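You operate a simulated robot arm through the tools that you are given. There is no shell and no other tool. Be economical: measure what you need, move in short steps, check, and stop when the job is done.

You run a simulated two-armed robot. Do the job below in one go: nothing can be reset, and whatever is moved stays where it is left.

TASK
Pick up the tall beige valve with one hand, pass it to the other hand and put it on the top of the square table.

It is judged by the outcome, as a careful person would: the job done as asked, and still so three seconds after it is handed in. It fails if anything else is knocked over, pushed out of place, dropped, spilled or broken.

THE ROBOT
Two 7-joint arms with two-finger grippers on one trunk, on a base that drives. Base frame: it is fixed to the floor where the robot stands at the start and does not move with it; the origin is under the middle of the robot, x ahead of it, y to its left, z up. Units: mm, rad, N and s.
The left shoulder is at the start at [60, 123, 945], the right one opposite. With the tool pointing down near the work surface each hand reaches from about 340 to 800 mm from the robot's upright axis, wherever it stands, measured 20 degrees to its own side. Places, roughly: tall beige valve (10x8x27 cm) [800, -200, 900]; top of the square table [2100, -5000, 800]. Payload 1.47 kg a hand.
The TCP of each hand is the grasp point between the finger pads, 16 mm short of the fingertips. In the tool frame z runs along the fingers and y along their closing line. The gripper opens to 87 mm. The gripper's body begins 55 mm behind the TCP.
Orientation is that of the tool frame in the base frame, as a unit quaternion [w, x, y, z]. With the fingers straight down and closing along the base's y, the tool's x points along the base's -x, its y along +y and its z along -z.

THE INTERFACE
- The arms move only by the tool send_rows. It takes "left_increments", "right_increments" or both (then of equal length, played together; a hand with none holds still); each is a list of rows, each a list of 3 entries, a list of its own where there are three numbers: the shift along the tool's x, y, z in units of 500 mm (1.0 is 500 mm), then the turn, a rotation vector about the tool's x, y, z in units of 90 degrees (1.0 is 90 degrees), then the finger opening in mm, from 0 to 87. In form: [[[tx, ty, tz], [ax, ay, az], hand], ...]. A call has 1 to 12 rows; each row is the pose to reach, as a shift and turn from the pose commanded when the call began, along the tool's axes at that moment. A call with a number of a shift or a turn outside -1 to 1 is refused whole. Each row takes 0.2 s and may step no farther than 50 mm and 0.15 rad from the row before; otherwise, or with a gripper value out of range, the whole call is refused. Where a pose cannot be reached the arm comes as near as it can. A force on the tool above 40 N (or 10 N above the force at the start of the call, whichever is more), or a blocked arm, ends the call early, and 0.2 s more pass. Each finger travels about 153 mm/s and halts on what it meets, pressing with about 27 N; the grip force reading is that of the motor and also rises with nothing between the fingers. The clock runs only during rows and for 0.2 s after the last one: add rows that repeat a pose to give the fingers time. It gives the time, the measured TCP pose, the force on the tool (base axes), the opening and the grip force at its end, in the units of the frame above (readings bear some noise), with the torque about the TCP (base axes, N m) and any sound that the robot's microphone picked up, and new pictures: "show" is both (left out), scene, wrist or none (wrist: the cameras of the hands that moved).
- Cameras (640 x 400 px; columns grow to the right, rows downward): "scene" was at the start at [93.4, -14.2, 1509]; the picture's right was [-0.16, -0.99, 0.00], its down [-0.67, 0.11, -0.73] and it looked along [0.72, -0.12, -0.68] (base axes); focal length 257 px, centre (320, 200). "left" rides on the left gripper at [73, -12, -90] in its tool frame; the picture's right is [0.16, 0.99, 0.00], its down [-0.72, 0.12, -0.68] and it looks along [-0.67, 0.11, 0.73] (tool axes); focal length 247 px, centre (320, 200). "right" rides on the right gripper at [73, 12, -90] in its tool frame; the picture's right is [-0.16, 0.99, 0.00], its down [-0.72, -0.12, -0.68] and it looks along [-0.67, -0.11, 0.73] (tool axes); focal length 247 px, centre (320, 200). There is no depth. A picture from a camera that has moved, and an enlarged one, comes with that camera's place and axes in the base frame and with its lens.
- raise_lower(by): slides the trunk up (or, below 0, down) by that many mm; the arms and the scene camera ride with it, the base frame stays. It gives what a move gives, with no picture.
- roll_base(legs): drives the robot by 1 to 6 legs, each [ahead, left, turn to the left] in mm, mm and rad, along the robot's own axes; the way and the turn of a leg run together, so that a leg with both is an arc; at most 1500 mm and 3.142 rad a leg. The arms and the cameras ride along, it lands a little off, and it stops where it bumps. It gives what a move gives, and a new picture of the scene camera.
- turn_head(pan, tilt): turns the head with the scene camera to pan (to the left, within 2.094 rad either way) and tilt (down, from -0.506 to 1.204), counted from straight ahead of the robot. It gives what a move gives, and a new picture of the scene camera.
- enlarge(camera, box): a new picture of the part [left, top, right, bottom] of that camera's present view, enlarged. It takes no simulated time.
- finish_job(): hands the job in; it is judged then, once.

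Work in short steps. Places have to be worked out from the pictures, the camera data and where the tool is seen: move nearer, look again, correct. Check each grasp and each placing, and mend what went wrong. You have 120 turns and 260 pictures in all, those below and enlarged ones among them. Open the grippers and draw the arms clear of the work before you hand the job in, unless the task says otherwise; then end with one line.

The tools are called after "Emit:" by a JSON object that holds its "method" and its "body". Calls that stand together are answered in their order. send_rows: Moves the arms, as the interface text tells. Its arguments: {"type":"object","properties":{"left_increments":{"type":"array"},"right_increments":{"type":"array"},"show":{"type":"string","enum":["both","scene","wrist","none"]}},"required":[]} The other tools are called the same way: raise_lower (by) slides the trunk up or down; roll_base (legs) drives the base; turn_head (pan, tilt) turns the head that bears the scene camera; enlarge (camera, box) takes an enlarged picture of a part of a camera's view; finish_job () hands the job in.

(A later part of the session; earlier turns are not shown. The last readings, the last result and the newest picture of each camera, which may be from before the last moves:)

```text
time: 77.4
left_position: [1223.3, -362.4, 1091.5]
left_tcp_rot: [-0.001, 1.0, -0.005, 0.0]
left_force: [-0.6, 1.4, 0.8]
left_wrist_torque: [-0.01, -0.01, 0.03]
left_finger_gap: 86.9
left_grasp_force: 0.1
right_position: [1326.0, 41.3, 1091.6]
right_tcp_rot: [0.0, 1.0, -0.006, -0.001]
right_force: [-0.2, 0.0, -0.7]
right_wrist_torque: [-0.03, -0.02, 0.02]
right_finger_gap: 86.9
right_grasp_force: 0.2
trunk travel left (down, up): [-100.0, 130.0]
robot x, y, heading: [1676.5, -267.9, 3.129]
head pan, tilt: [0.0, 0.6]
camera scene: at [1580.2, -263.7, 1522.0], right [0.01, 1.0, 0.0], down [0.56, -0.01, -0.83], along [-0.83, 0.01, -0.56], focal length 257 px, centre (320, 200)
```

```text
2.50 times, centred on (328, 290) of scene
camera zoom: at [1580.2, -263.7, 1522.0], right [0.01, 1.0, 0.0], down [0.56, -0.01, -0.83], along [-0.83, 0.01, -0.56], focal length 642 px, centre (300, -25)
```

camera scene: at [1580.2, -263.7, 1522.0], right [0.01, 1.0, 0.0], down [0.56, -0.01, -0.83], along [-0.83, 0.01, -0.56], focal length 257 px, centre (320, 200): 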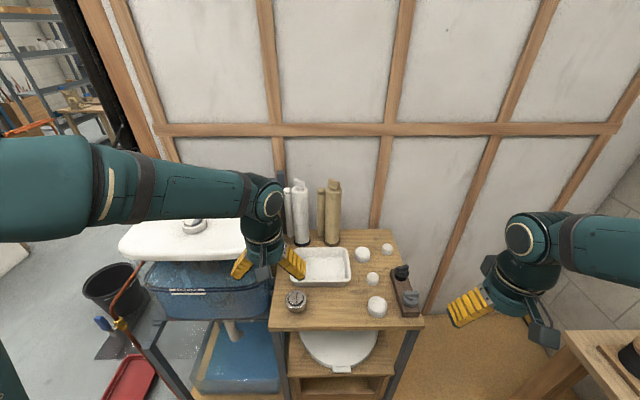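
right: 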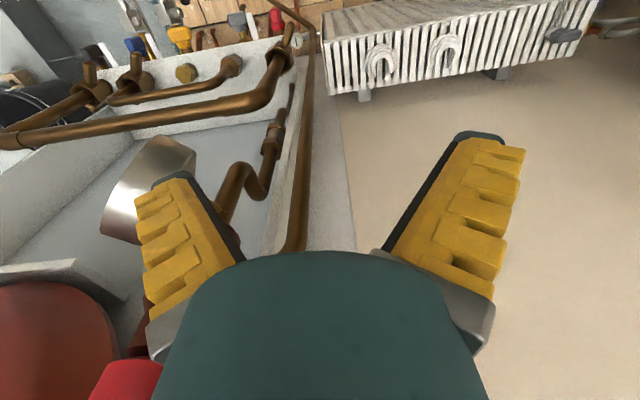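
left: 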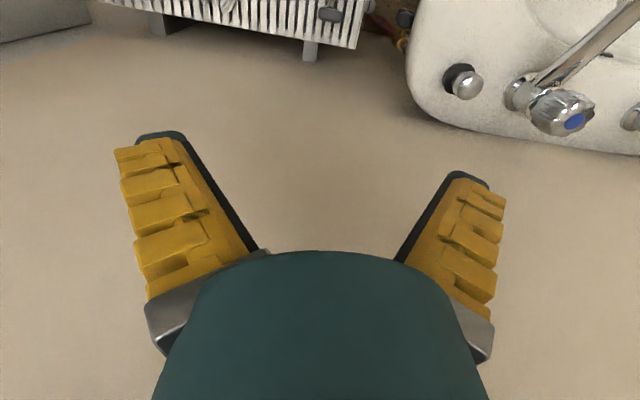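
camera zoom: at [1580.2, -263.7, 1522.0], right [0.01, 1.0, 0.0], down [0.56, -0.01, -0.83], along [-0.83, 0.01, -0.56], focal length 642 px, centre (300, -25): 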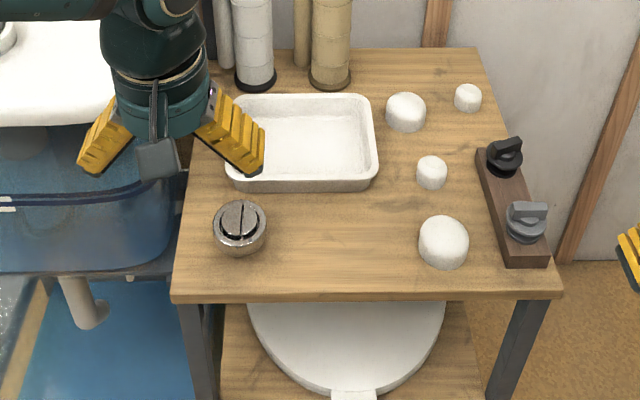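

The tall beige valve (beige cylinder with side tube on its −y side) stands at about [785,-202], the bench top at z≈765, bench front edge at x≈1150. I shift right 140 and close in by 140.

Emit:
{"method": "roll_base", "body": {"legs": [[0, -140, 0.013], [140, 0, 0]]}}

Emit:
{"method": "turn_head", "body": {"pan": 0.0, "tilt": 0.75}}

Emit:
{"method": "enlarge", "body": {"camera": "scene", "box": [240, 100, 400, 200]}}

```text
time: 80.2
left_position: [1081.7, -226.9, 1089.7]
left_tcp_rot: [-0.001, 1.0, 0.0, 0.0]
left_force: [0.3, 0.1, 0.0]
left_wrist_torque: [-0.01, -0.03, -0.02]
left_finger_gap: 87.0
left_grasp_force: 0.0
right_position: [1180.7, 178.5, 1090.0]
right_tcp_rot: [0.0, 1.0, 0.001, 0.0]
right_force: [-0.7, 0.4, -1.0]
right_wrist_torque: [-0.03, -0.03, 0.02]
right_finger_gap: 86.9
right_grasp_force: 0.1
trunk travel left (down, up): [-100.0, 130.0]
robot x, y, heading: [1536.9, -124.5, 3.14]
head pan, tilt: [0.0, 0.6]
camera scene: at [1437.6, -123.2, 1521.9], right [0.0, 1.0, 0.0], down [0.57, 0.0, -0.82], along [-0.82, 0.0, -0.57], focal length 257 px, centre (320, 200)
```

scene: 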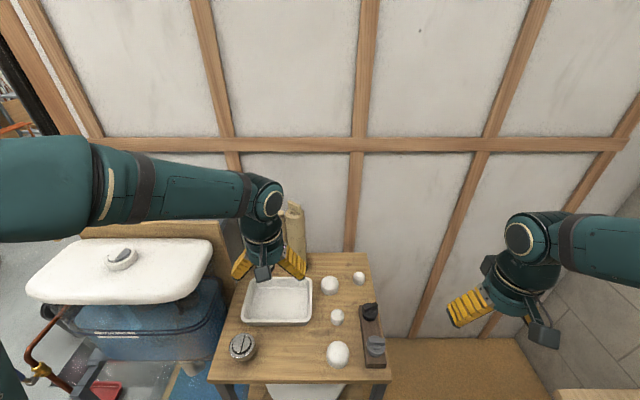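

```text
time: 80.9
left_position: [1083.4, -226.7, 1091.1]
left_tcp_rot: [0.001, 1.0, 0.0, 0.0]
left_force: [0.9, -0.2, 0.5]
left_wrist_torque: [0.04, 0.01, 0.02]
left_finger_gap: 87.1
left_grasp_force: 0.0
right_position: [1183.4, 177.4, 1091.3]
right_tcp_rot: [0.0, 1.0, -0.001, -0.001]
right_force: [-0.3, -0.3, 0.4]
right_wrist_torque: [0.0, 0.0, 0.0]
right_finger_gap: 86.8
right_grasp_force: 0.0
trunk travel left (down, up): [-100.0, 130.0]
robot x, y, heading: [1536.0, -123.3, 3.138]
head pan, tilt: [0.0, 0.75]
camera scene: at [1445.0, -123.2, 1509.2], right [0.0, 1.0, 0.0], down [0.68, 0.0, -0.73], along [-0.73, 0.0, -0.68], focal length 257 px, centre (320, 200)
```

scene: 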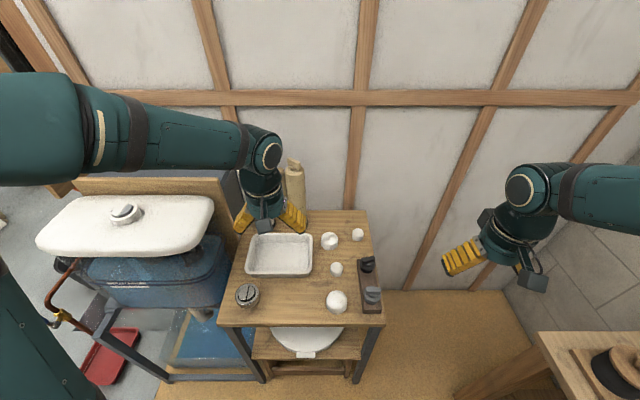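

```text
4.00 times, centred on (320, 150) of scene
camera zoom: at [1445.0, -123.2, 1509.2], right [0.0, 1.0, 0.0], down [0.68, 0.0, -0.73], along [-0.73, 0.0, -0.68], focal length 1027 px, centre (320, 400)
```

zoom: 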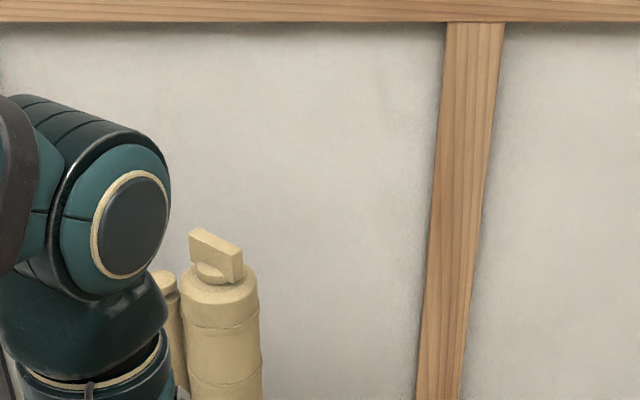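

The valve centre is about [757,-204], ~780 ahead of me; its side tube is on −y. Plan: the right hand takes the body from the +y side (pointing −y, closing along x), later the left hand takes its top from above. First I reorient the right hand in free air.

Emit:
{"method": "send_rows", "body": {"right_increments": [[[0, 0, 0], [-0.0513, 0.0513, 0.0513], 87], [[0, 0, 0], [-0.1027, 0.1027, 0.1027], 87], [[0, 0, 0], [-0.154, 0.154, 0.154], 87], [[0, 0, 0], [-0.2053, 0.2053, 0.2053], 87], [[0, 0, 0], [-0.2567, 0.2567, 0.2567], 87], [[0, 0, 0], [-0.308, 0.308, 0.308], 87], [[0, 0, 0], [-0.3593, 0.3593, 0.3593], 87], [[0, 0, 0], [-0.4107, 0.4107, 0.4107], 87], [[0, 0, 0], [-0.462, 0.462, 0.462], 87], [[0, 0, 0], [-0.5133, 0.5133, 0.5133], 87], [[0, 0, 0], [-0.5647, 0.5647, 0.5647], 87], [[0, 0, 0], [-0.616, 0.616, 0.616], 87]], "show": "scene"}}

Emit:
{"method": "send_rows", "body": {"right_increments": [[[0, 0, 0], [-0.0513, 0.0513, 0.0513], 87], [[0, 0, 0], [-0.1027, 0.1027, 0.1027], 87], [[0, 0, 0], [-0.154, 0.154, 0.154], 87], [[0, 0, 0], [-0.154, 0.154, 0.154], 87]], "show": "both"}}

```text
time: 83.5
left_position: [1082.2, -225.9, 1091.4]
left_tcp_rot: [0.0, 1.0, 0.001, 0.0]
left_force: [-0.8, -0.4, 0.5]
left_wrist_torque: [0.01, 0.03, 0.01]
left_finger_gap: 86.9
left_grasp_force: 0.0
right_position: [1181.4, 178.8, 1092.5]
right_tcp_rot: [0.43, 0.669, -0.429, 0.428]
right_force: [-0.7, 0.0, 0.8]
right_wrist_torque: [-0.01, 0.02, -0.03]
right_finger_gap: 87.0
right_grasp_force: 0.0
trunk travel left (down, up): [-100.0, 130.0]
robot x, y, heading: [1533.7, -120.6, 3.143]
head pan, tilt: [0.0, 0.75]
camera scene: at [1444.7, -122.9, 1509.1], right [0.0, 1.0, 0.0], down [0.68, 0.0, -0.73], along [-0.73, 0.0, -0.68], focal length 257 px, centre (320, 200)
```

scene: 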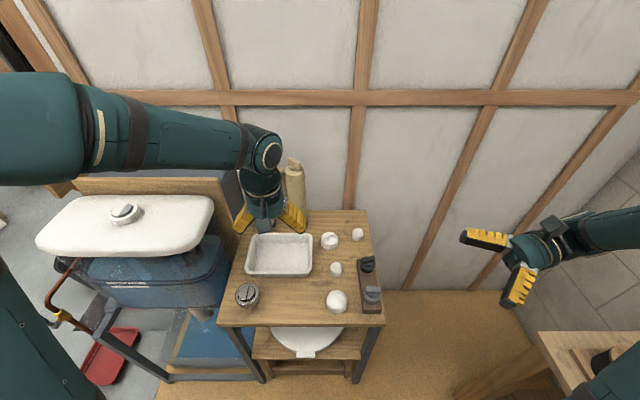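

```text
time: 84.5
left_position: [1083.1, -227.3, 1090.6]
left_tcp_rot: [0.0, 1.0, 0.0, 0.0]
left_force: [-0.1, 0.2, 0.1]
left_wrist_torque: [0.0, -0.01, -0.03]
left_finger_gap: 87.3
left_grasp_force: 0.1
right_position: [1180.7, 178.7, 1091.0]
right_tcp_rot: [0.501, 0.499, -0.5, 0.501]
right_force: [0.8, 0.4, 0.0]
right_wrist_torque: [0.04, 0.03, 0.03]
right_finger_gap: 87.0
right_grasp_force: 0.0
trunk travel left (down, up): [-100.0, 130.0]
robot x, y, heading: [1532.5, -124.9, 3.14]
head pan, tilt: [0.0, 0.75]
camera scene: at [1444.7, -123.4, 1509.1], right [0.0, 1.0, 0.0], down [0.68, 0.0, -0.73], along [-0.73, 0.0, -0.68], focal length 257 px, centre (320, 200)
camera right: at [1168.3, 268.1, 1163.6], right [-0.99, 0.0, -0.16], down [0.12, 0.68, -0.72], along [0.11, -0.73, -0.67], focal length 247 px, centre (320, 200)
```

scene: 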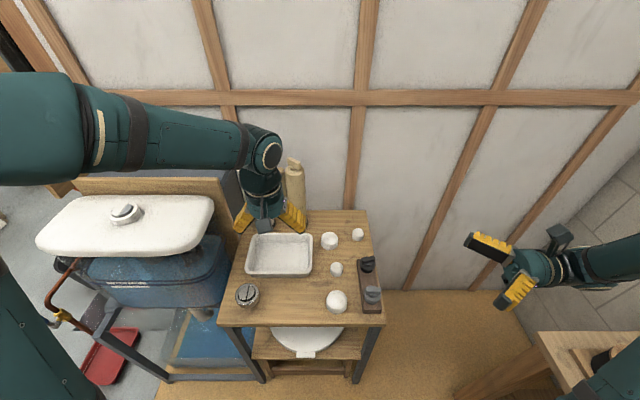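
right: 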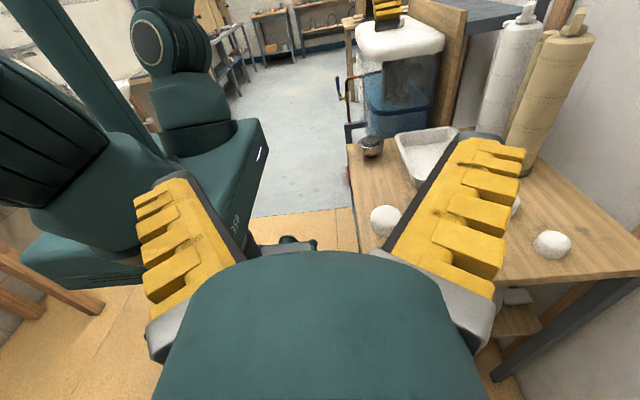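

The right hand is oriented right. I bring it to about [950,-60,980] and pull the left hand aside.

Emit:
{"method": "send_rows", "body": {"right_increments": [[[-0.028, 0.058, 0.06], [0, 0, 0], 87], [[-0.056, 0.116, 0.12], [0, 0, 0], 87], [[-0.083, 0.173, 0.179], [0, 0, 0], 87], [[-0.111, 0.231, 0.239], [0, 0, 0], 87], [[-0.139, 0.289, 0.299], [0, 0, 0], 87], [[-0.167, 0.347, 0.359], [0, 0, 0], 87], [[-0.194, 0.404, 0.418], [0, 0, 0], 87], [[-0.222, 0.462, 0.478], [0, 0, 0], 87]], "left_increments": [[[0.03, 0.03, 0], [0, 0, 0], 87], [[0.06, 0.06, 0], [0, 0, 0], 87], [[0.09, 0.09, 0], [0, 0, 0], 87], [[0.12, 0.12, 0], [0, 0, 0], 87], [[0.15, 0.15, 0], [0, 0, 0], 87], [[0.18, 0.18, 0], [0, 0, 0], 87], [[0.21, 0.21, 0], [0, 0, 0], 87], [[0.24, 0.24, 0], [0, 0, 0], 87]], "show": "both"}}

```text
time: 86.3
left_position: [1203.9, -347.4, 1091.1]
left_tcp_rot: [0.0, 1.0, -0.001, -0.001]
left_force: [0.3, 0.3, 0.1]
left_wrist_torque: [0.0, -0.02, 0.02]
left_finger_gap: 87.0
left_grasp_force: 0.1
right_position: [951.0, -62.6, 981.7]
right_tcp_rot: [-0.5, -0.5, 0.5, -0.5]
right_force: [-0.1, -0.5, 0.2]
right_wrist_torque: [-0.01, 0.0, -0.03]
right_finger_gap: 86.6
right_grasp_force: 0.0
trunk travel left (down, up): [-100.0, 130.0]
robot x, y, heading: [1533.7, -121.6, 3.14]
head pan, tilt: [0.0, 0.75]
camera scene: at [1444.5, -123.9, 1509.1], right [0.0, 1.0, 0.0], down [0.68, 0.0, -0.73], along [-0.73, 0.0, -0.68], focal length 257 px, centre (320, 200)
camera right: at [937.8, 26.4, 1054.2], right [-0.99, 0.0, -0.16], down [0.12, 0.68, -0.72], along [0.11, -0.73, -0.67], focal length 247 px, centre (320, 200)
camera left: at [1277.3, -335.3, 1181.4], right [0.16, -0.99, 0.0], down [-0.72, -0.11, 0.68], along [-0.67, -0.11, -0.73], focal length 247 px, centre (320, 200)
```

scene: 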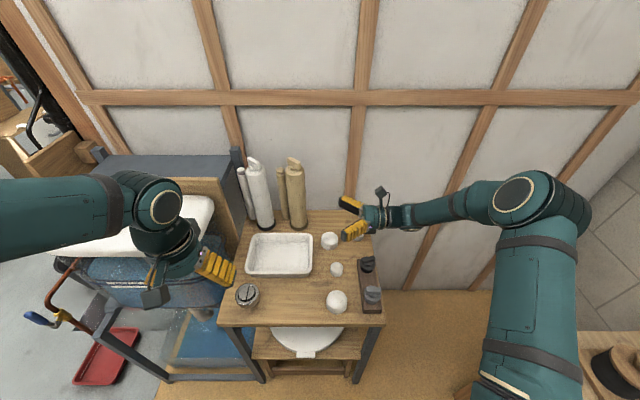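
right: 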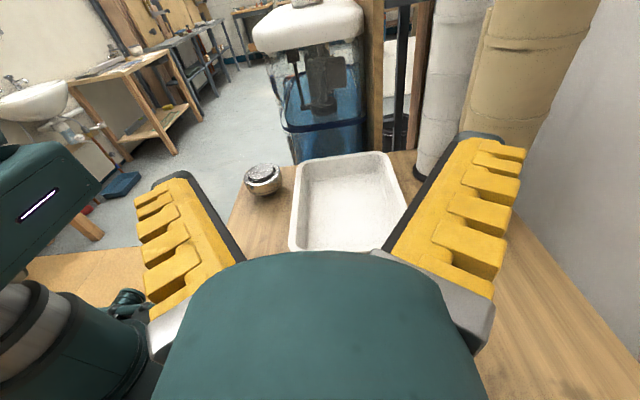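
left: 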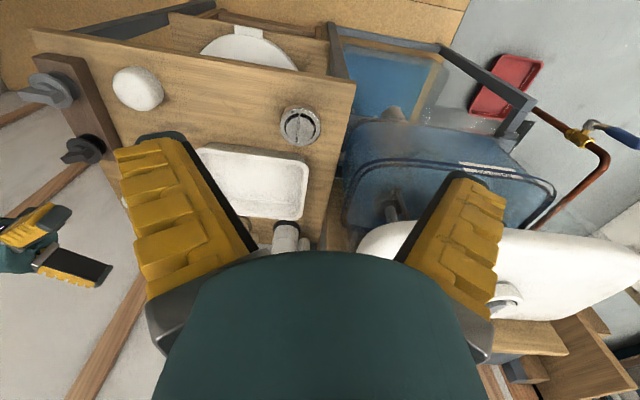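

Zoom on the valves now that the view is clear to fix the valve's centre.

Emit:
{"method": "enlarge", "body": {"camera": "scene", "box": [220, 145, 380, 245]}}

Emit:
{"method": "enlarge", "body": {"camera": "right", "box": [400, 0, 640, 150]}}

```text
4.00 times, centred on (300, 195) of scene
camera zoom: at [1444.5, -123.9, 1509.1], right [0.0, 1.0, 0.0], down [0.68, 0.0, -0.73], along [-0.73, 0.0, -0.68], focal length 1027 px, centre (400, 220)
```

zoom: 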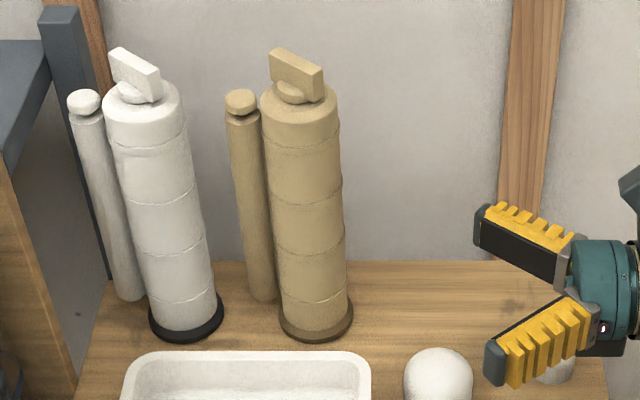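

```text
2.67 times, centred on (520, 75) of right
camera zoom: at [937.8, 26.4, 1054.2], right [-0.99, 0.0, -0.16], down [0.12, 0.68, -0.72], along [0.11, -0.73, -0.67], focal length 659 px, centre (-213, 533)
```

zoom: 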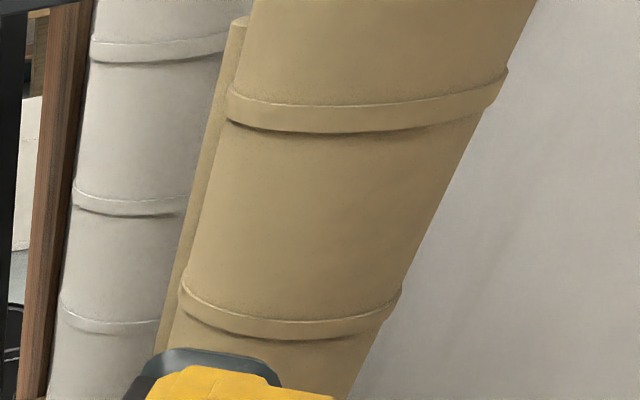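

Combining views: valve axis ≈[772,-205], body ≈65 mm across. I bring the right hand to [772,-100,893], short of the body.

Emit:
{"method": "send_rows", "body": {"right_increments": [[[-0.036, 0.072, 0.015], [0, 0, 0], 87], [[-0.071, 0.143, 0.03], [0, 0, 0], 87], [[-0.107, 0.215, 0.044], [0, 0, 0], 87], [[-0.142, 0.286, 0.059], [0, 0, 0], 87], [[-0.178, 0.358, 0.074], [0, 0, 0], 87], [[-0.178, 0.358, 0.074], [0, 0, 0], 87]], "show": "both"}}

Emit:
{"method": "enlarge", "body": {"camera": "scene", "box": [240, 150, 400, 250]}}

```text
time: 87.7
left_position: [1203.5, -346.8, 1091.3]
left_tcp_rot: [0.0, 1.0, 0.0, 0.0]
left_force: [0.5, -0.5, -0.5]
left_wrist_torque: [0.07, -0.02, 0.04]
left_finger_gap: 86.6
left_grasp_force: 0.0
right_position: [802.9, -93.7, 905.4]
right_tcp_rot: [0.499, 0.5, -0.5, 0.501]
right_force: [-0.4, -0.2, -0.9]
right_wrist_torque: [-0.01, -0.03, 0.02]
right_finger_gap: 86.8
right_grasp_force: 0.1
right hand out of reach, approached as far as the arm can: row 5, 6
trunk travel left (down, up): [-100.0, 130.0]
robot x, y, heading: [1537.4, -123.7, 3.142]
head pan, tilt: [0.0, 0.75]
camera scene: at [1444.2, -123.8, 1509.1], right [0.0, 1.0, 0.0], down [0.68, 0.0, -0.73], along [-0.73, 0.0, -0.68], focal length 257 px, centre (320, 200)
camera right: at [789.7, -4.8, 977.9], right [-0.99, 0.0, -0.16], down [0.12, 0.68, -0.72], along [0.11, -0.73, -0.67], focal length 247 px, centre (320, 200)
```

scene: 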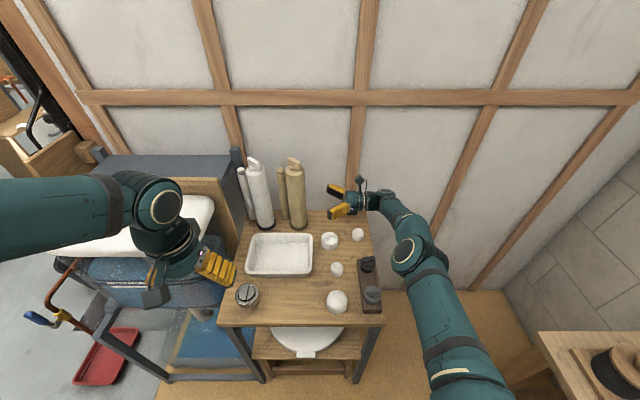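
right: 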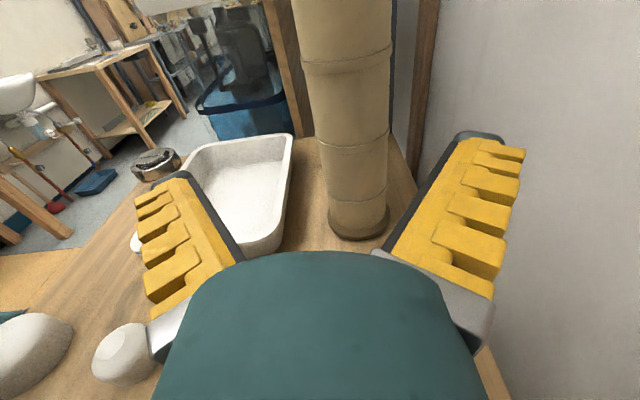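

```text
4.00 times, centred on (320, 200) of scene
camera zoom: at [1444.2, -123.8, 1509.1], right [0.0, 1.0, 0.0], down [0.68, 0.0, -0.73], along [-0.73, 0.0, -0.68], focal length 1027 px, centre (320, 200)
```

zoom: 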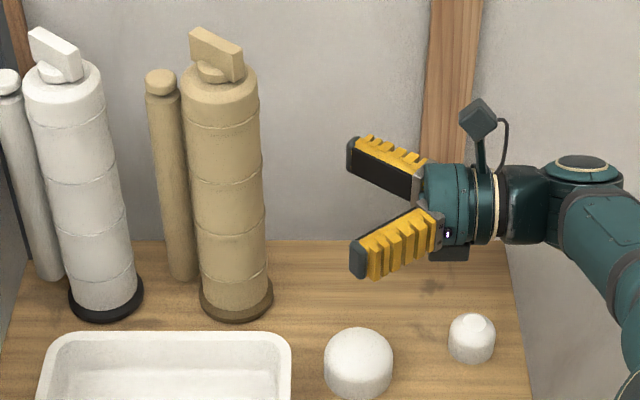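

The arm is ~30 mm short when pointing straight −y; yawing the hand 20° to point slightly forward gains reach and still clears the side tube. I do that while backing off slightly.

Emit:
{"method": "send_rows", "body": {"right_increments": [[[0, -0.027, 0.003], [-0.074, 0, 0], 87], [[0, -0.053, 0.006], [-0.148, 0, 0], 87], [[0, -0.08, 0.008], [-0.222, 0, 0], 87], [[0, -0.08, 0.008], [-0.222, 0, 0], 87]], "show": "wrist"}}

```text
time: 88.7
left_position: [1203.8, -345.9, 1089.7]
left_tcp_rot: [0.0, 1.0, 0.0, 0.001]
left_force: [-0.6, -0.3, 0.4]
left_wrist_torque: [0.01, 0.01, 0.0]
left_finger_gap: 87.0
left_grasp_force: 0.1
right_position: [843.6, -96.5, 905.5]
right_tcp_rot: [-0.58, -0.404, 0.58, -0.405]
right_force: [-1.0, -0.2, 0.4]
right_wrist_torque: [-0.01, 0.01, -0.01]
right_finger_gap: 87.0
right_grasp_force: 0.0
trunk travel left (down, up): [-100.0, 130.0]
robot x, y, heading: [1535.1, -122.0, 3.144]
head pan, tilt: [0.0, 0.75]
camera right: at [862.1, -9.2, 978.0], right [-0.93, 0.34, -0.16], down [0.34, 0.6, -0.72], along [-0.15, -0.73, -0.67], focal length 247 px, centre (320, 200)
```

right: 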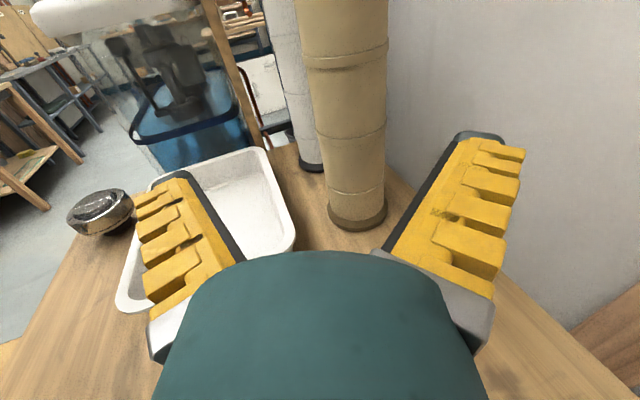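

The valve axis is ≈[777,-207]; relative to the hand it's 25 mm off in tool y and ~125 ahead. I correct laterally, lower 12 and advance 60 mm, then check.

Emit:
{"method": "send_rows", "body": {"right_increments": [[[-0.024, 0.05, 0], [0, 0, 0], 87], [[-0.024, 0.05, 0.06], [0, 0, 0], 87], [[-0.024, 0.05, 0.12], [0, 0, 0], 87], [[-0.024, 0.05, 0.12], [0, 0, 0], 87]], "show": "both"}}

Emit:
{"method": "enlarge", "body": {"camera": "scene", "box": [240, 150, 400, 250]}}

```text
time: 89.7
left_position: [1204.9, -347.1, 1091.3]
left_tcp_rot: [0.0, 1.0, 0.0, 0.0]
left_force: [0.1, -0.4, -0.7]
left_wrist_torque: [-0.05, 0.02, -0.02]
left_finger_gap: 87.2
left_grasp_force: 0.0
right_position: [799.6, -143.1, 894.5]
right_tcp_rot: [-0.579, -0.405, 0.579, -0.405]
right_force: [0.7, 0.3, -0.3]
right_wrist_torque: [-0.03, -0.01, -0.03]
right_finger_gap: 86.8
right_grasp_force: 0.1
trunk travel left (down, up): [-100.0, 130.0]
robot x, y, heading: [1534.2, -123.1, 3.142]
head pan, tilt: [0.0, 0.75]
camera scene: at [1445.0, -122.9, 1509.2], right [0.0, 1.0, 0.0], down [0.68, 0.0, -0.73], along [-0.73, 0.0, -0.68], focal length 257 px, centre (320, 200)
camera right: at [818.4, -55.8, 966.5], right [-0.93, 0.34, -0.16], down [0.34, 0.6, -0.72], along [-0.15, -0.73, -0.67], focal length 247 px, centre (320, 200)
```

scene: 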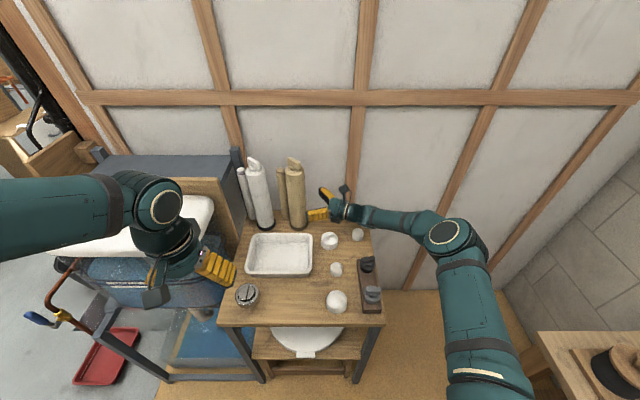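
right: 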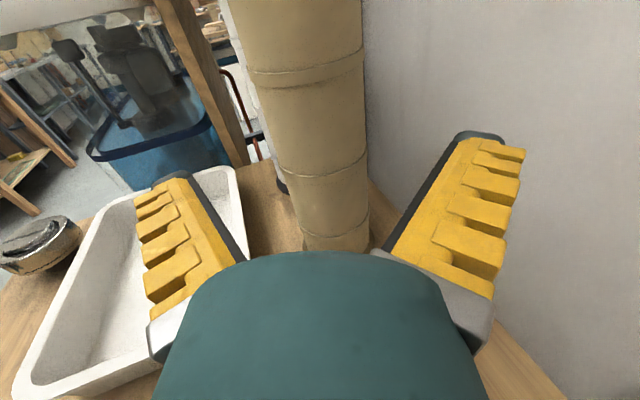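

```text
4.00 times, centred on (320, 200) of scene
camera zoom: at [1445.0, -122.9, 1509.2], right [0.0, 1.0, 0.0], down [0.68, 0.0, -0.73], along [-0.73, 0.0, -0.68], focal length 1027 px, centre (320, 200)
```

zoom: 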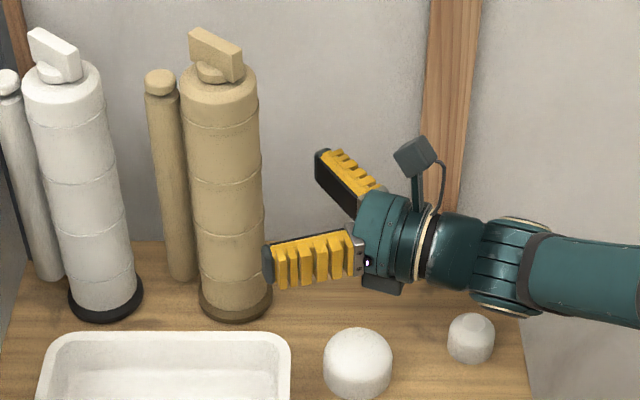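

The hand is centred on the cylinder (col ~316–320). I advance 66 mm along the fingers.

Emit:
{"method": "send_rows", "body": {"right_increments": [[[0, 0, 0.033], [0, 0, 0], 87], [[0, 0, 0.066], [0, 0, 0], 87], [[0, 0, 0.099], [0, 0, 0], 87], [[0, 0, 0.132], [0, 0, 0], 87], [[0, 0, 0.132], [0, 0, 0], 87]], "show": "wrist"}}

Emit:
{"method": "enlarge", "body": {"camera": "scene", "box": [240, 150, 400, 250]}}

```text
time: 90.9
left_position: [1203.4, -345.7, 1091.7]
left_tcp_rot: [-0.001, 1.0, 0.0, 0.0]
left_force: [0.4, -0.3, 0.2]
left_wrist_torque: [-0.01, 0.0, 0.02]
left_finger_gap: 86.7
left_grasp_force: 0.0
right_position: [777.6, -207.0, 893.6]
right_tcp_rot: [-0.579, -0.405, 0.58, -0.405]
right_force: [-0.1, 0.1, 0.7]
right_wrist_torque: [0.0, 0.0, 0.02]
right_finger_gap: 87.0
right_grasp_force: 0.1
trunk travel left (down, up): [-100.0, 130.0]
robot x, y, heading: [1535.4, -118.4, 3.142]
head pan, tilt: [0.0, 0.75]
camera right: at [795.8, -118.3, 966.8], right [-0.93, 0.34, -0.16], down [0.34, 0.6, -0.72], along [-0.15, -0.73, -0.67], focal length 247 px, centre (320, 200)
```

right: 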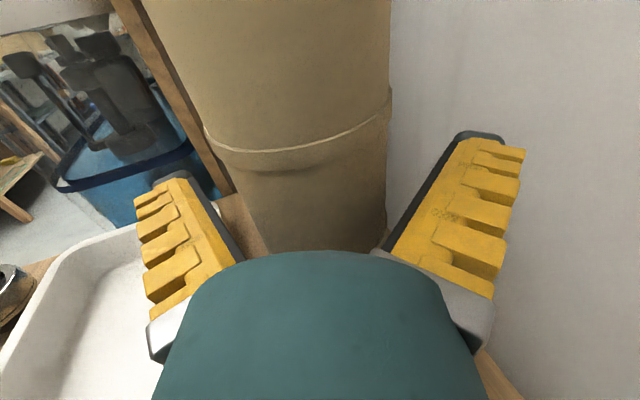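

```text
4.00 times, centred on (320, 200) of scene
camera zoom: at [1444.7, -123.0, 1509.1], right [0.0, 1.0, 0.0], down [0.68, 0.0, -0.73], along [-0.73, 0.0, -0.68], focal length 1027 px, centre (320, 200)
```

zoom: 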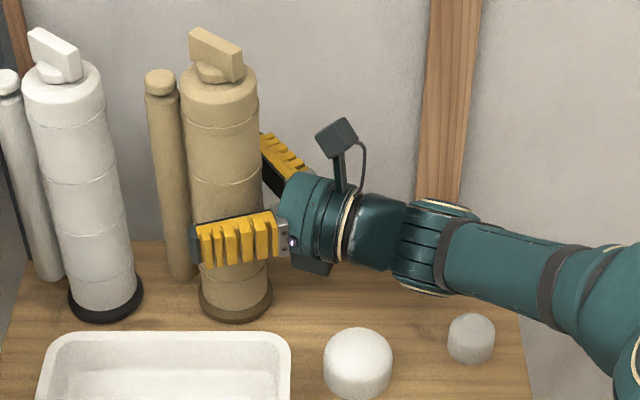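

The fingers straddle the body. Close them and give time.

Emit:
{"method": "send_rows", "body": {"right_increments": [[[0, 0, 0], [0, 0, 0], 70], [[0, 0, 0], [0, 0, 0], 60], [[0, 0, 0], [0, 0, 0], 40], [[0, 0, 0], [0, 0, 0], 40]], "show": "wrist"}}

Emit:
{"method": "enlarge", "body": {"camera": "scene", "box": [240, 150, 400, 250]}}

```text
time: 91.9
left_position: [1203.5, -346.7, 1090.5]
left_tcp_rot: [0.0, 1.0, 0.0, 0.001]
left_force: [0.4, -0.7, 0.3]
left_wrist_torque: [-0.01, -0.05, -0.02]
left_finger_gap: 86.9
left_grasp_force: 0.1
right_position: [777.4, -207.2, 894.3]
right_tcp_rot: [-0.579, -0.406, 0.58, -0.406]
right_force: [-0.4, 0.4, -0.5]
right_wrist_torque: [-0.12, 0.21, 0.02]
right_finger_gap: 61.7
right_grasp_force: 27.2
trunk travel left (down, up): [-100.0, 130.0]
robot x, y, heading: [1535.0, -118.9, 3.139]
head pan, tilt: [0.0, 0.75]
camera right: at [795.8, -118.6, 966.9], right [-0.93, 0.34, -0.16], down [0.34, 0.6, -0.72], along [-0.15, -0.73, -0.67], focal length 247 px, centre (320, 200)
```

right: 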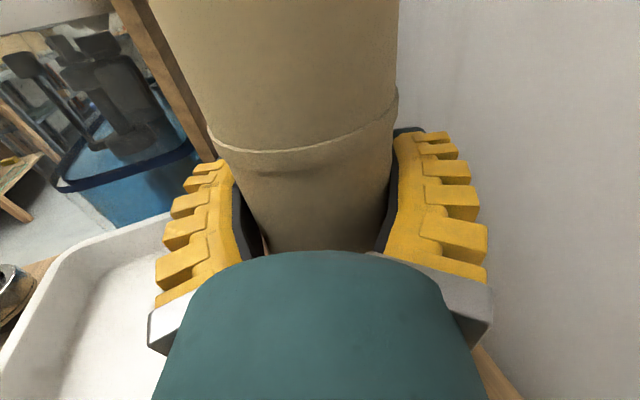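

```text
4.00 times, centred on (320, 200) of scene
camera zoom: at [1444.6, -123.3, 1509.1], right [0.0, 1.0, 0.0], down [0.68, 0.0, -0.73], along [-0.73, 0.0, -0.68], focal length 1027 px, centre (320, 200)
```

zoom: 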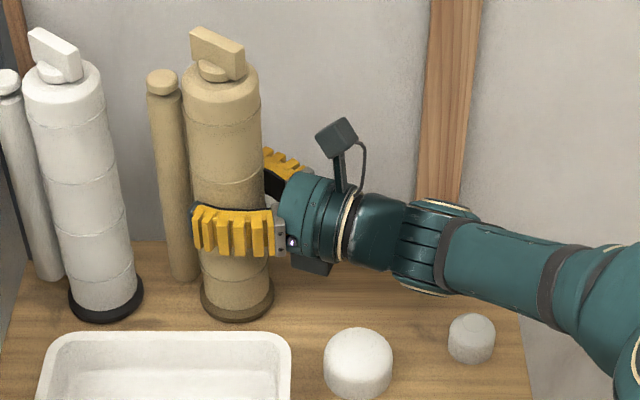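

Gripped at 62 mm with 27 N. I lift straight up (tool +x) 120 mm.

Emit:
{"method": "send_rows", "body": {"right_increments": [[[0.03, 0, 0], [0, 0, 0], 40], [[0.08, 0, 0], [0, 0, 0], 40], [[0.13, 0, 0], [0, 0, 0], 40], [[0.18, 0, 0], [0, 0, 0], 40], [[0.24, 0, 0], [0, 0, 0], 40], [[0.24, 0, 0], [0, 0, 0], 40]], "show": "both"}}

```text
time: 93.3
left_position: [1203.9, -346.4, 1090.2]
left_tcp_rot: [0.0, 1.0, 0.0, 0.0]
left_force: [-0.1, 0.1, 0.6]
left_wrist_torque: [-0.03, 0.02, 0.01]
left_finger_gap: 86.9
left_grasp_force: 0.2
right_position: [777.5, -207.6, 1012.8]
right_tcp_rot: [-0.58, -0.404, 0.58, -0.405]
right_force: [-0.2, 0.5, -3.9]
right_wrist_torque: [0.0, 0.02, -0.01]
right_finger_gap: 61.7
right_grasp_force: 26.8
trunk travel left (down, up): [-100.0, 130.0]
robot x, y, heading: [1540.7, -124.4, 3.144]
head pan, tilt: [0.0, 0.75]
camera scene: at [1443.9, -123.2, 1509.0], right [0.0, 1.0, 0.0], down [0.68, 0.0, -0.73], along [-0.73, 0.0, -0.68], focal length 257 px, centre (320, 200)
camera right: at [795.7, -119.8, 1085.4], right [-0.93, 0.34, -0.16], down [0.34, 0.6, -0.72], along [-0.15, -0.73, -0.67], focal length 247 px, centre (320, 200)
```

scene: 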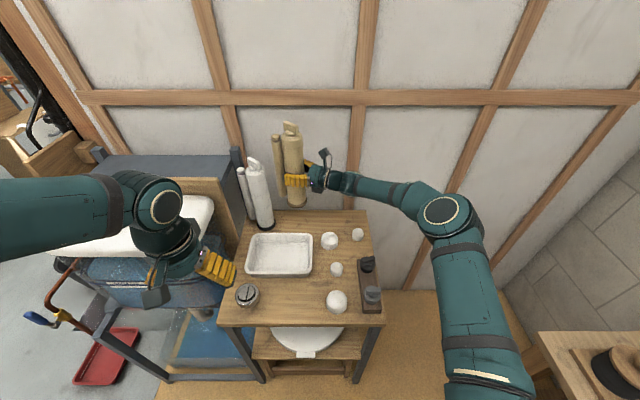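
right: 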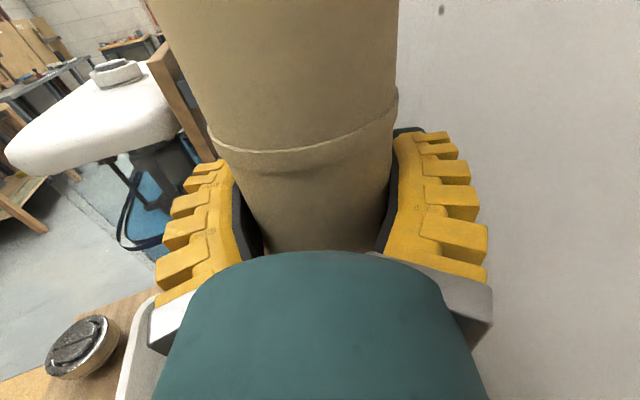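

Lifted, held firmly (≈0.4 kg). I bring it toward me to about [1047,-167,1013] for the handover.

Emit:
{"method": "send_rows", "body": {"right_increments": [[[0, -0.069, -0.037], [0, 0, 0], 40], [[0, -0.137, -0.074], [0, 0, 0], 40], [[0, -0.206, -0.111], [0, 0, 0], 40], [[0, -0.274, -0.149], [0, 0, 0], 40], [[0, -0.343, -0.186], [0, 0, 0], 40], [[0, -0.411, -0.223], [0, 0, 0], 40], [[0, -0.48, -0.26], [0, 0, 0], 40], [[0, -0.48, -0.26], [0, 0, 0], 40]], "show": "scene"}}

Emit:
{"method": "enlarge", "body": {"camera": "scene", "box": [220, 100, 380, 200]}}

```text
time: 95.1
left_position: [1203.7, -346.7, 1090.5]
left_tcp_rot: [0.001, 1.0, 0.0, 0.0]
left_force: [0.3, -0.2, 0.0]
left_wrist_torque: [0.03, -0.01, -0.01]
left_finger_gap: 87.1
left_grasp_force: 0.0
right_position: [1045.6, -166.6, 1011.8]
right_tcp_rot: [0.58, 0.405, -0.579, 0.405]
right_force: [-0.5, 0.5, -5.1]
right_wrist_torque: [-0.01, 0.03, 0.01]
right_finger_gap: 61.7
right_grasp_force: 27.0
trunk travel left (down, up): [-100.0, 130.0]
robot x, y, heading: [1534.6, -121.8, 3.14]
head pan, tilt: [0.0, 0.75]
camera scene: at [1443.9, -123.1, 1509.0], right [0.0, 1.0, 0.0], down [0.68, 0.0, -0.73], along [-0.73, 0.0, -0.68], focal length 257 px, centre (320, 200)
```

scene: 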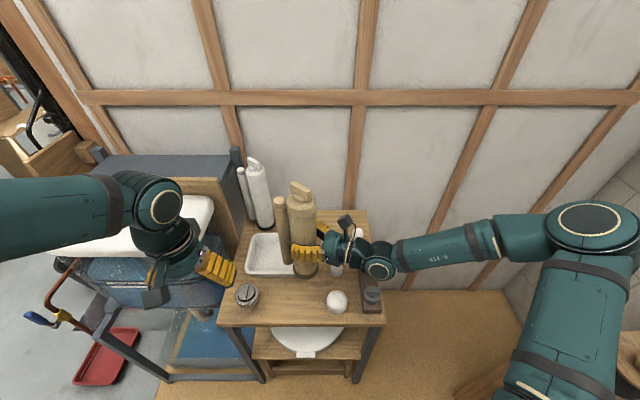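

```text
4.00 times, centred on (300, 150) of scene
camera zoom: at [1443.9, -123.1, 1509.0], right [0.0, 1.0, 0.0], down [0.68, 0.0, -0.73], along [-0.73, 0.0, -0.68], focal length 1027 px, centre (400, 400)
```

zoom: 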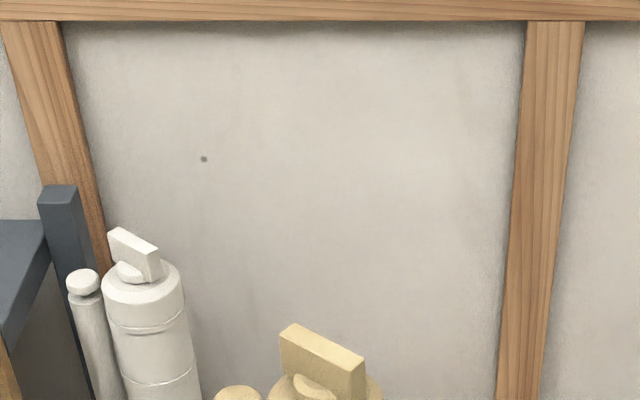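

Next the left hand: raise 165 mm and yaw 90° so it will close along x over the valve's top.

Emit:
{"method": "send_rows", "body": {"left_increments": [[[0, 0, -0.03], [0, 0, 0.0909], 87], [[0, 0, -0.06], [0, 0, 0.1818], 87], [[0, 0, -0.09], [0, 0, 0.2727], 87], [[0, 0, -0.12], [0, 0, 0.3636], 87], [[0, 0, -0.15], [0, 0, 0.4545], 87], [[0, 0, -0.18], [0, 0, 0.5455], 87], [[0, 0, -0.21], [0, 0, 0.6364], 87], [[0, 0, -0.24], [0, 0, 0.7273], 87], [[0, 0, -0.27], [0, 0, 0.8182], 87], [[0, 0, -0.3], [0, 0, 0.9091], 87], [[0, 0, -0.33], [0, 0, 1.0], 87], [[0, 0, -0.33], [0, 0, 1.0], 87]], "show": "both"}}

```text
time: 97.7
left_position: [1200.9, -345.6, 1256.3]
left_tcp_rot: [0.0, -0.707, 0.708, 0.0]
left_force: [-0.9, 0.3, -0.1]
left_wrist_torque: [-0.01, -0.01, -0.01]
left_finger_gap: 87.1
left_grasp_force: 0.0
right_position: [1046.4, -166.0, 1013.2]
right_tcp_rot: [-0.579, -0.405, 0.58, -0.405]
right_force: [0.2, -0.9, -3.6]
right_wrist_torque: [-0.02, 0.01, 0.01]
right_finger_gap: 62.0
right_grasp_force: 27.1
trunk travel left (down, up): [-100.0, 130.0]
robot x, y, heading: [1534.9, -121.9, 3.137]
head pan, tilt: [0.0, 0.75]
camera scene: at [1444.4, -123.2, 1509.1], right [0.0, 1.0, 0.0], down [0.68, 0.0, -0.73], along [-0.73, 0.0, -0.68], focal length 257 px, centre (320, 200)
camera left: at [1213.9, -418.5, 1347.0], right [-0.99, -0.16, 0.0], down [-0.11, 0.72, 0.68], along [-0.11, 0.67, -0.73], focal length 247 px, centre (320, 200)
```

scene: 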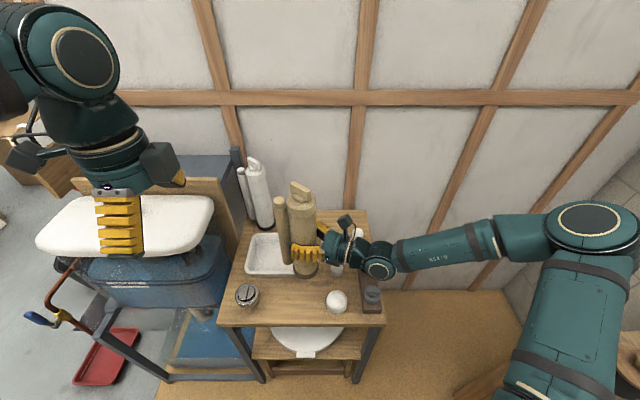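
left: 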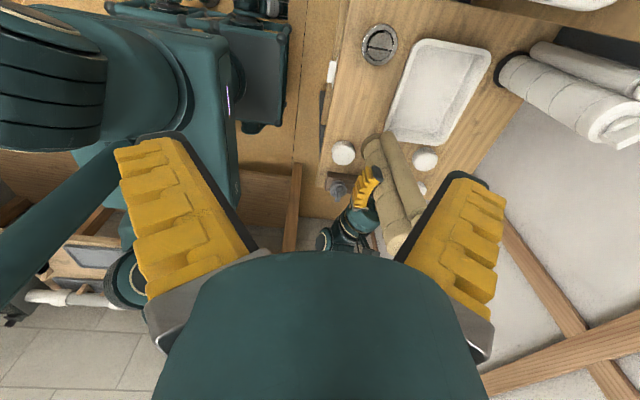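

Now over the valve's top at z≈1245.

Emit:
{"method": "send_rows", "body": {"left_increments": [[[-0.06, 0.051, 0], [0, 0, 0], 87], [[-0.119, 0.103, 0], [0, 0, 0], 87], [[-0.178, 0.154, 0], [0, 0, 0], 87], [[-0.237, 0.205, 0.01], [0, 0, 0], 87], [[-0.297, 0.257, 0.02], [0, 0, 0], 87], [[-0.356, 0.308, 0.02], [0, 0, 0], 87], [[-0.356, 0.308, 0.02], [0, 0, 0], 87]], "show": "both"}}

```text
time: 99.3
left_position: [1046.3, -170.3, 1245.6]
left_tcp_rot: [0.0, -0.707, 0.707, 0.0]
left_force: [0.1, 0.6, -0.4]
left_wrist_torque: [0.0, 0.03, -0.04]
left_finger_gap: 87.0
left_grasp_force: 0.1
right_position: [1046.6, -165.9, 1014.1]
right_tcp_rot: [0.579, 0.406, -0.579, 0.405]
right_force: [-0.8, 0.2, -3.4]
right_wrist_torque: [0.0, 0.05, -0.01]
right_finger_gap: 61.8
right_grasp_force: 26.9
trunk travel left (down, up): [-100.0, 130.0]
robot x, y, heading: [1534.0, -120.8, 3.144]
head pan, tilt: [0.0, 0.75]
camera scene: at [1445.1, -123.8, 1509.2], right [0.0, 1.0, 0.0], down [0.68, 0.0, -0.73], along [-0.73, 0.0, -0.68], focal length 257 px, centre (320, 200)
camera left: at [1059.5, -242.2, 1335.7], right [-0.99, -0.16, 0.0], down [-0.11, 0.72, 0.68], along [-0.11, 0.67, -0.73], focal length 247 px, centre (320, 200)
```

scene: 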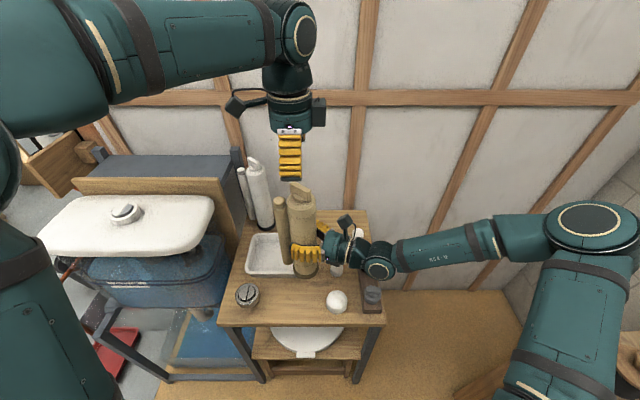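
left: 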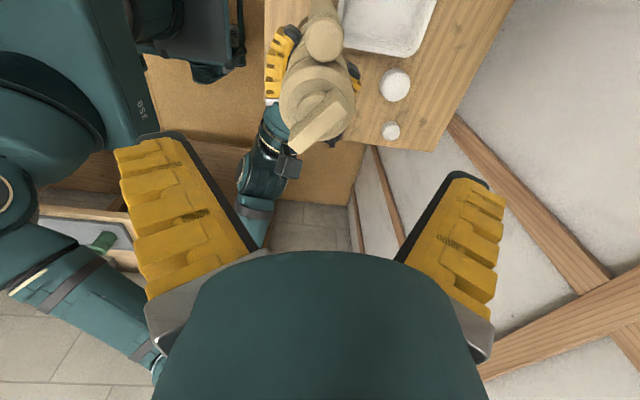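

The shoulder disc appears exactly centred (318,98 vs predicted 320,93). I descend to TCP z≈1112.

Emit:
{"method": "send_rows", "body": {"left_increments": [[[-0.004, 0, 0.06], [0, 0, 0], 87], [[-0.004, 0, 0.12], [0, 0, 0], 87], [[-0.004, 0, 0.18], [0, 0, 0], 87], [[-0.004, 0, 0.226], [0, 0, 0], 87], [[-0.004, 0, 0.266], [0, 0, 0], 87], [[-0.004, 0, 0.266], [0, 0, 0], 87]], "show": "both"}}

Emit:
{"method": "enlarge", "body": {"camera": "scene", "box": [220, 130, 380, 230]}}

```text
time: 100.7
left_position: [1049.0, -166.9, 1114.2]
left_tcp_rot: [-0.001, -0.707, 0.707, 0.002]
left_force: [-4.0, -0.5, 15.3]
left_wrist_torque: [-0.03, -0.12, -0.11]
left_finger_gap: 87.3
left_grasp_force: 0.0
right_position: [1046.7, -165.9, 1011.1]
right_tcp_rot: [-0.578, -0.406, 0.58, -0.405]
right_force: [2.7, -0.3, -19.4]
right_wrist_torque: [0.06, 0.45, 0.14]
right_finger_gap: 62.1
right_grasp_force: 27.1
trunk travel left (down, up): [-100.0, 130.0]
robot x, y, heading: [1537.0, -125.1, 3.138]
head pan, tilt: [0.0, 0.75]
camera scene: at [1444.6, -123.3, 1509.1], right [0.0, 1.0, 0.0], down [0.68, 0.0, -0.73], along [-0.73, 0.0, -0.68], focal length 257 px, centre (320, 200)
camera left: at [1060.3, -239.2, 1204.2], right [-0.99, -0.16, 0.0], down [-0.11, 0.72, 0.68], along [-0.11, 0.67, -0.73], focal length 247 px, centre (320, 200)
```

scene: 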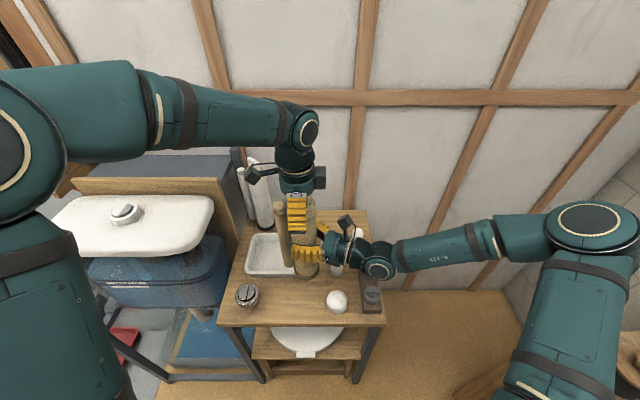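
left: 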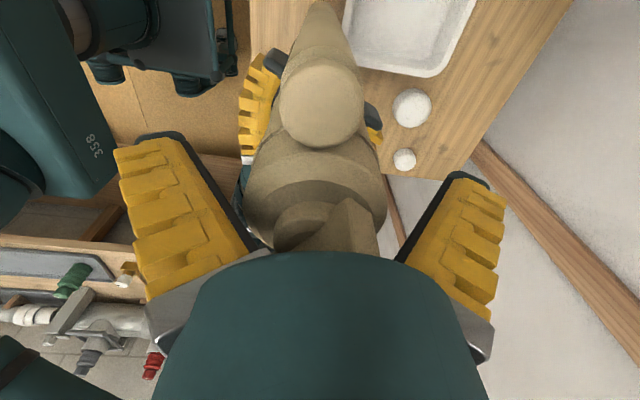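

```text
4.00 times, centred on (300, 180) of scene
camera zoom: at [1444.6, -123.3, 1509.1], right [0.0, 1.0, 0.0], down [0.68, 0.0, -0.73], along [-0.73, 0.0, -0.68], focal length 1027 px, centre (400, 280)
```

zoom: 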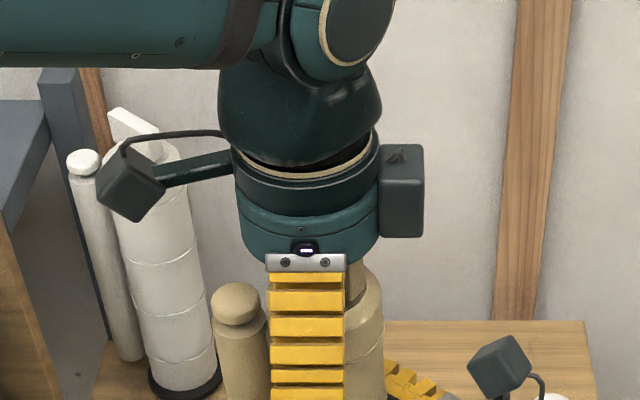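

Palm touched the lever (15 N up). I back off 6 mm and close the left fingers.

Emit:
{"method": "send_rows", "body": {"left_increments": [[[0, 0, -0.012], [0, 0, 0], 87], [[0, 0, -0.012], [0, 0, 0], 87]], "show": "none"}}

Emit:
{"method": "send_rows", "body": {"left_increments": [[[0, 0, 0], [0, 0, 0], 72], [[0, 0, 0], [0, 0, 0], 60], [[0, 0, 0], [0, 0, 0], 40], [[0, 0, 0], [0, 0, 0], 40]], "show": "both"}}

Emit:
{"method": "enlarge", "body": {"camera": "scene", "box": [220, 170, 380, 270]}}

```text
time: 101.3
left_position: [1049.2, -166.0, 1117.3]
left_tcp_rot: [0.001, -0.707, 0.707, -0.001]
left_force: [0.7, 0.3, -0.1]
left_wrist_torque: [0.0, -0.01, 0.0]
left_finger_gap: 87.1
left_grasp_force: 0.0
right_position: [1046.6, -166.4, 1013.5]
right_tcp_rot: [0.58, 0.405, -0.579, 0.406]
right_force: [-0.8, -0.6, -4.8]
right_wrist_torque: [0.0, -0.01, -0.02]
right_finger_gap: 61.6
right_grasp_force: 26.7
trunk travel left (down, up): [-100.0, 130.0]
robot x, y, heading: [1538.0, -121.1, 3.142]
head pan, tilt: [0.0, 0.75]
```

```text
time: 102.3
left_position: [1049.1, -167.0, 1118.8]
left_tcp_rot: [0.0, -0.706, 0.708, -0.001]
left_force: [4.1, 0.8, 0.6]
left_wrist_torque: [-0.08, -0.02, 0.0]
left_finger_gap: 61.0
left_grasp_force: 26.8
right_position: [1046.1, -166.0, 1013.2]
right_tcp_rot: [-0.58, -0.405, 0.58, -0.405]
right_force: [-4.6, -1.2, -2.7]
right_wrist_torque: [0.16, -0.39, -0.02]
right_finger_gap: 61.6
right_grasp_force: 26.9
trunk travel left (down, up): [-100.0, 130.0]
robot x, y, heading: [1536.0, -121.6, 3.142]
head pan, tilt: [0.0, 0.75]
camera scene: at [1444.4, -123.2, 1509.1], right [0.0, 1.0, 0.0], down [0.68, 0.0, -0.73], along [-0.73, 0.0, -0.68], focal length 257 px, centre (320, 200)
camera left: at [1060.3, -238.9, 1209.8], right [-0.99, -0.16, 0.0], down [-0.12, 0.72, 0.68], along [-0.11, 0.67, -0.73], focal length 247 px, centre (320, 200)
```

scene: 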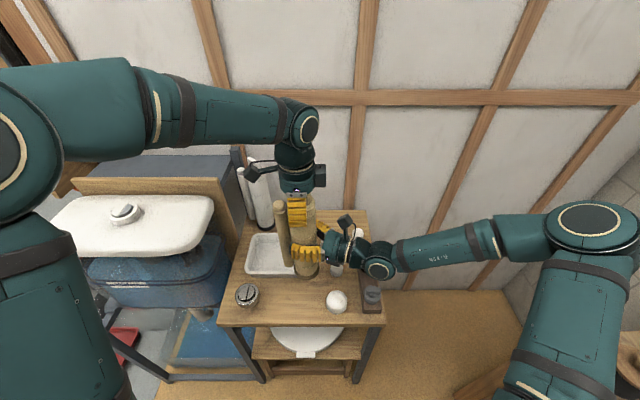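
left: 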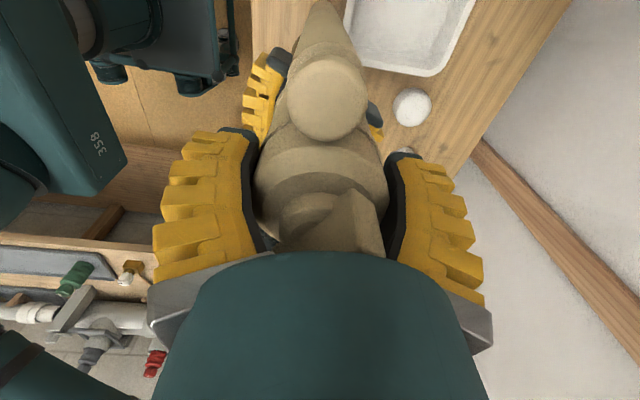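

```text
4.00 times, centred on (300, 220) of scene
camera zoom: at [1444.4, -123.2, 1509.1], right [0.0, 1.0, 0.0], down [0.68, 0.0, -0.73], along [-0.73, 0.0, -0.68], focal length 1027 px, centre (400, 120)
```

zoom: 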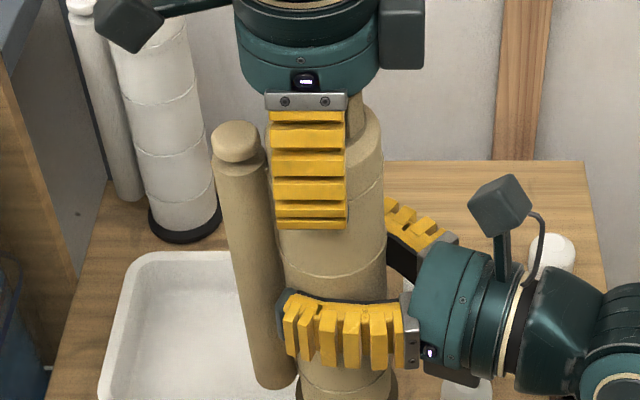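

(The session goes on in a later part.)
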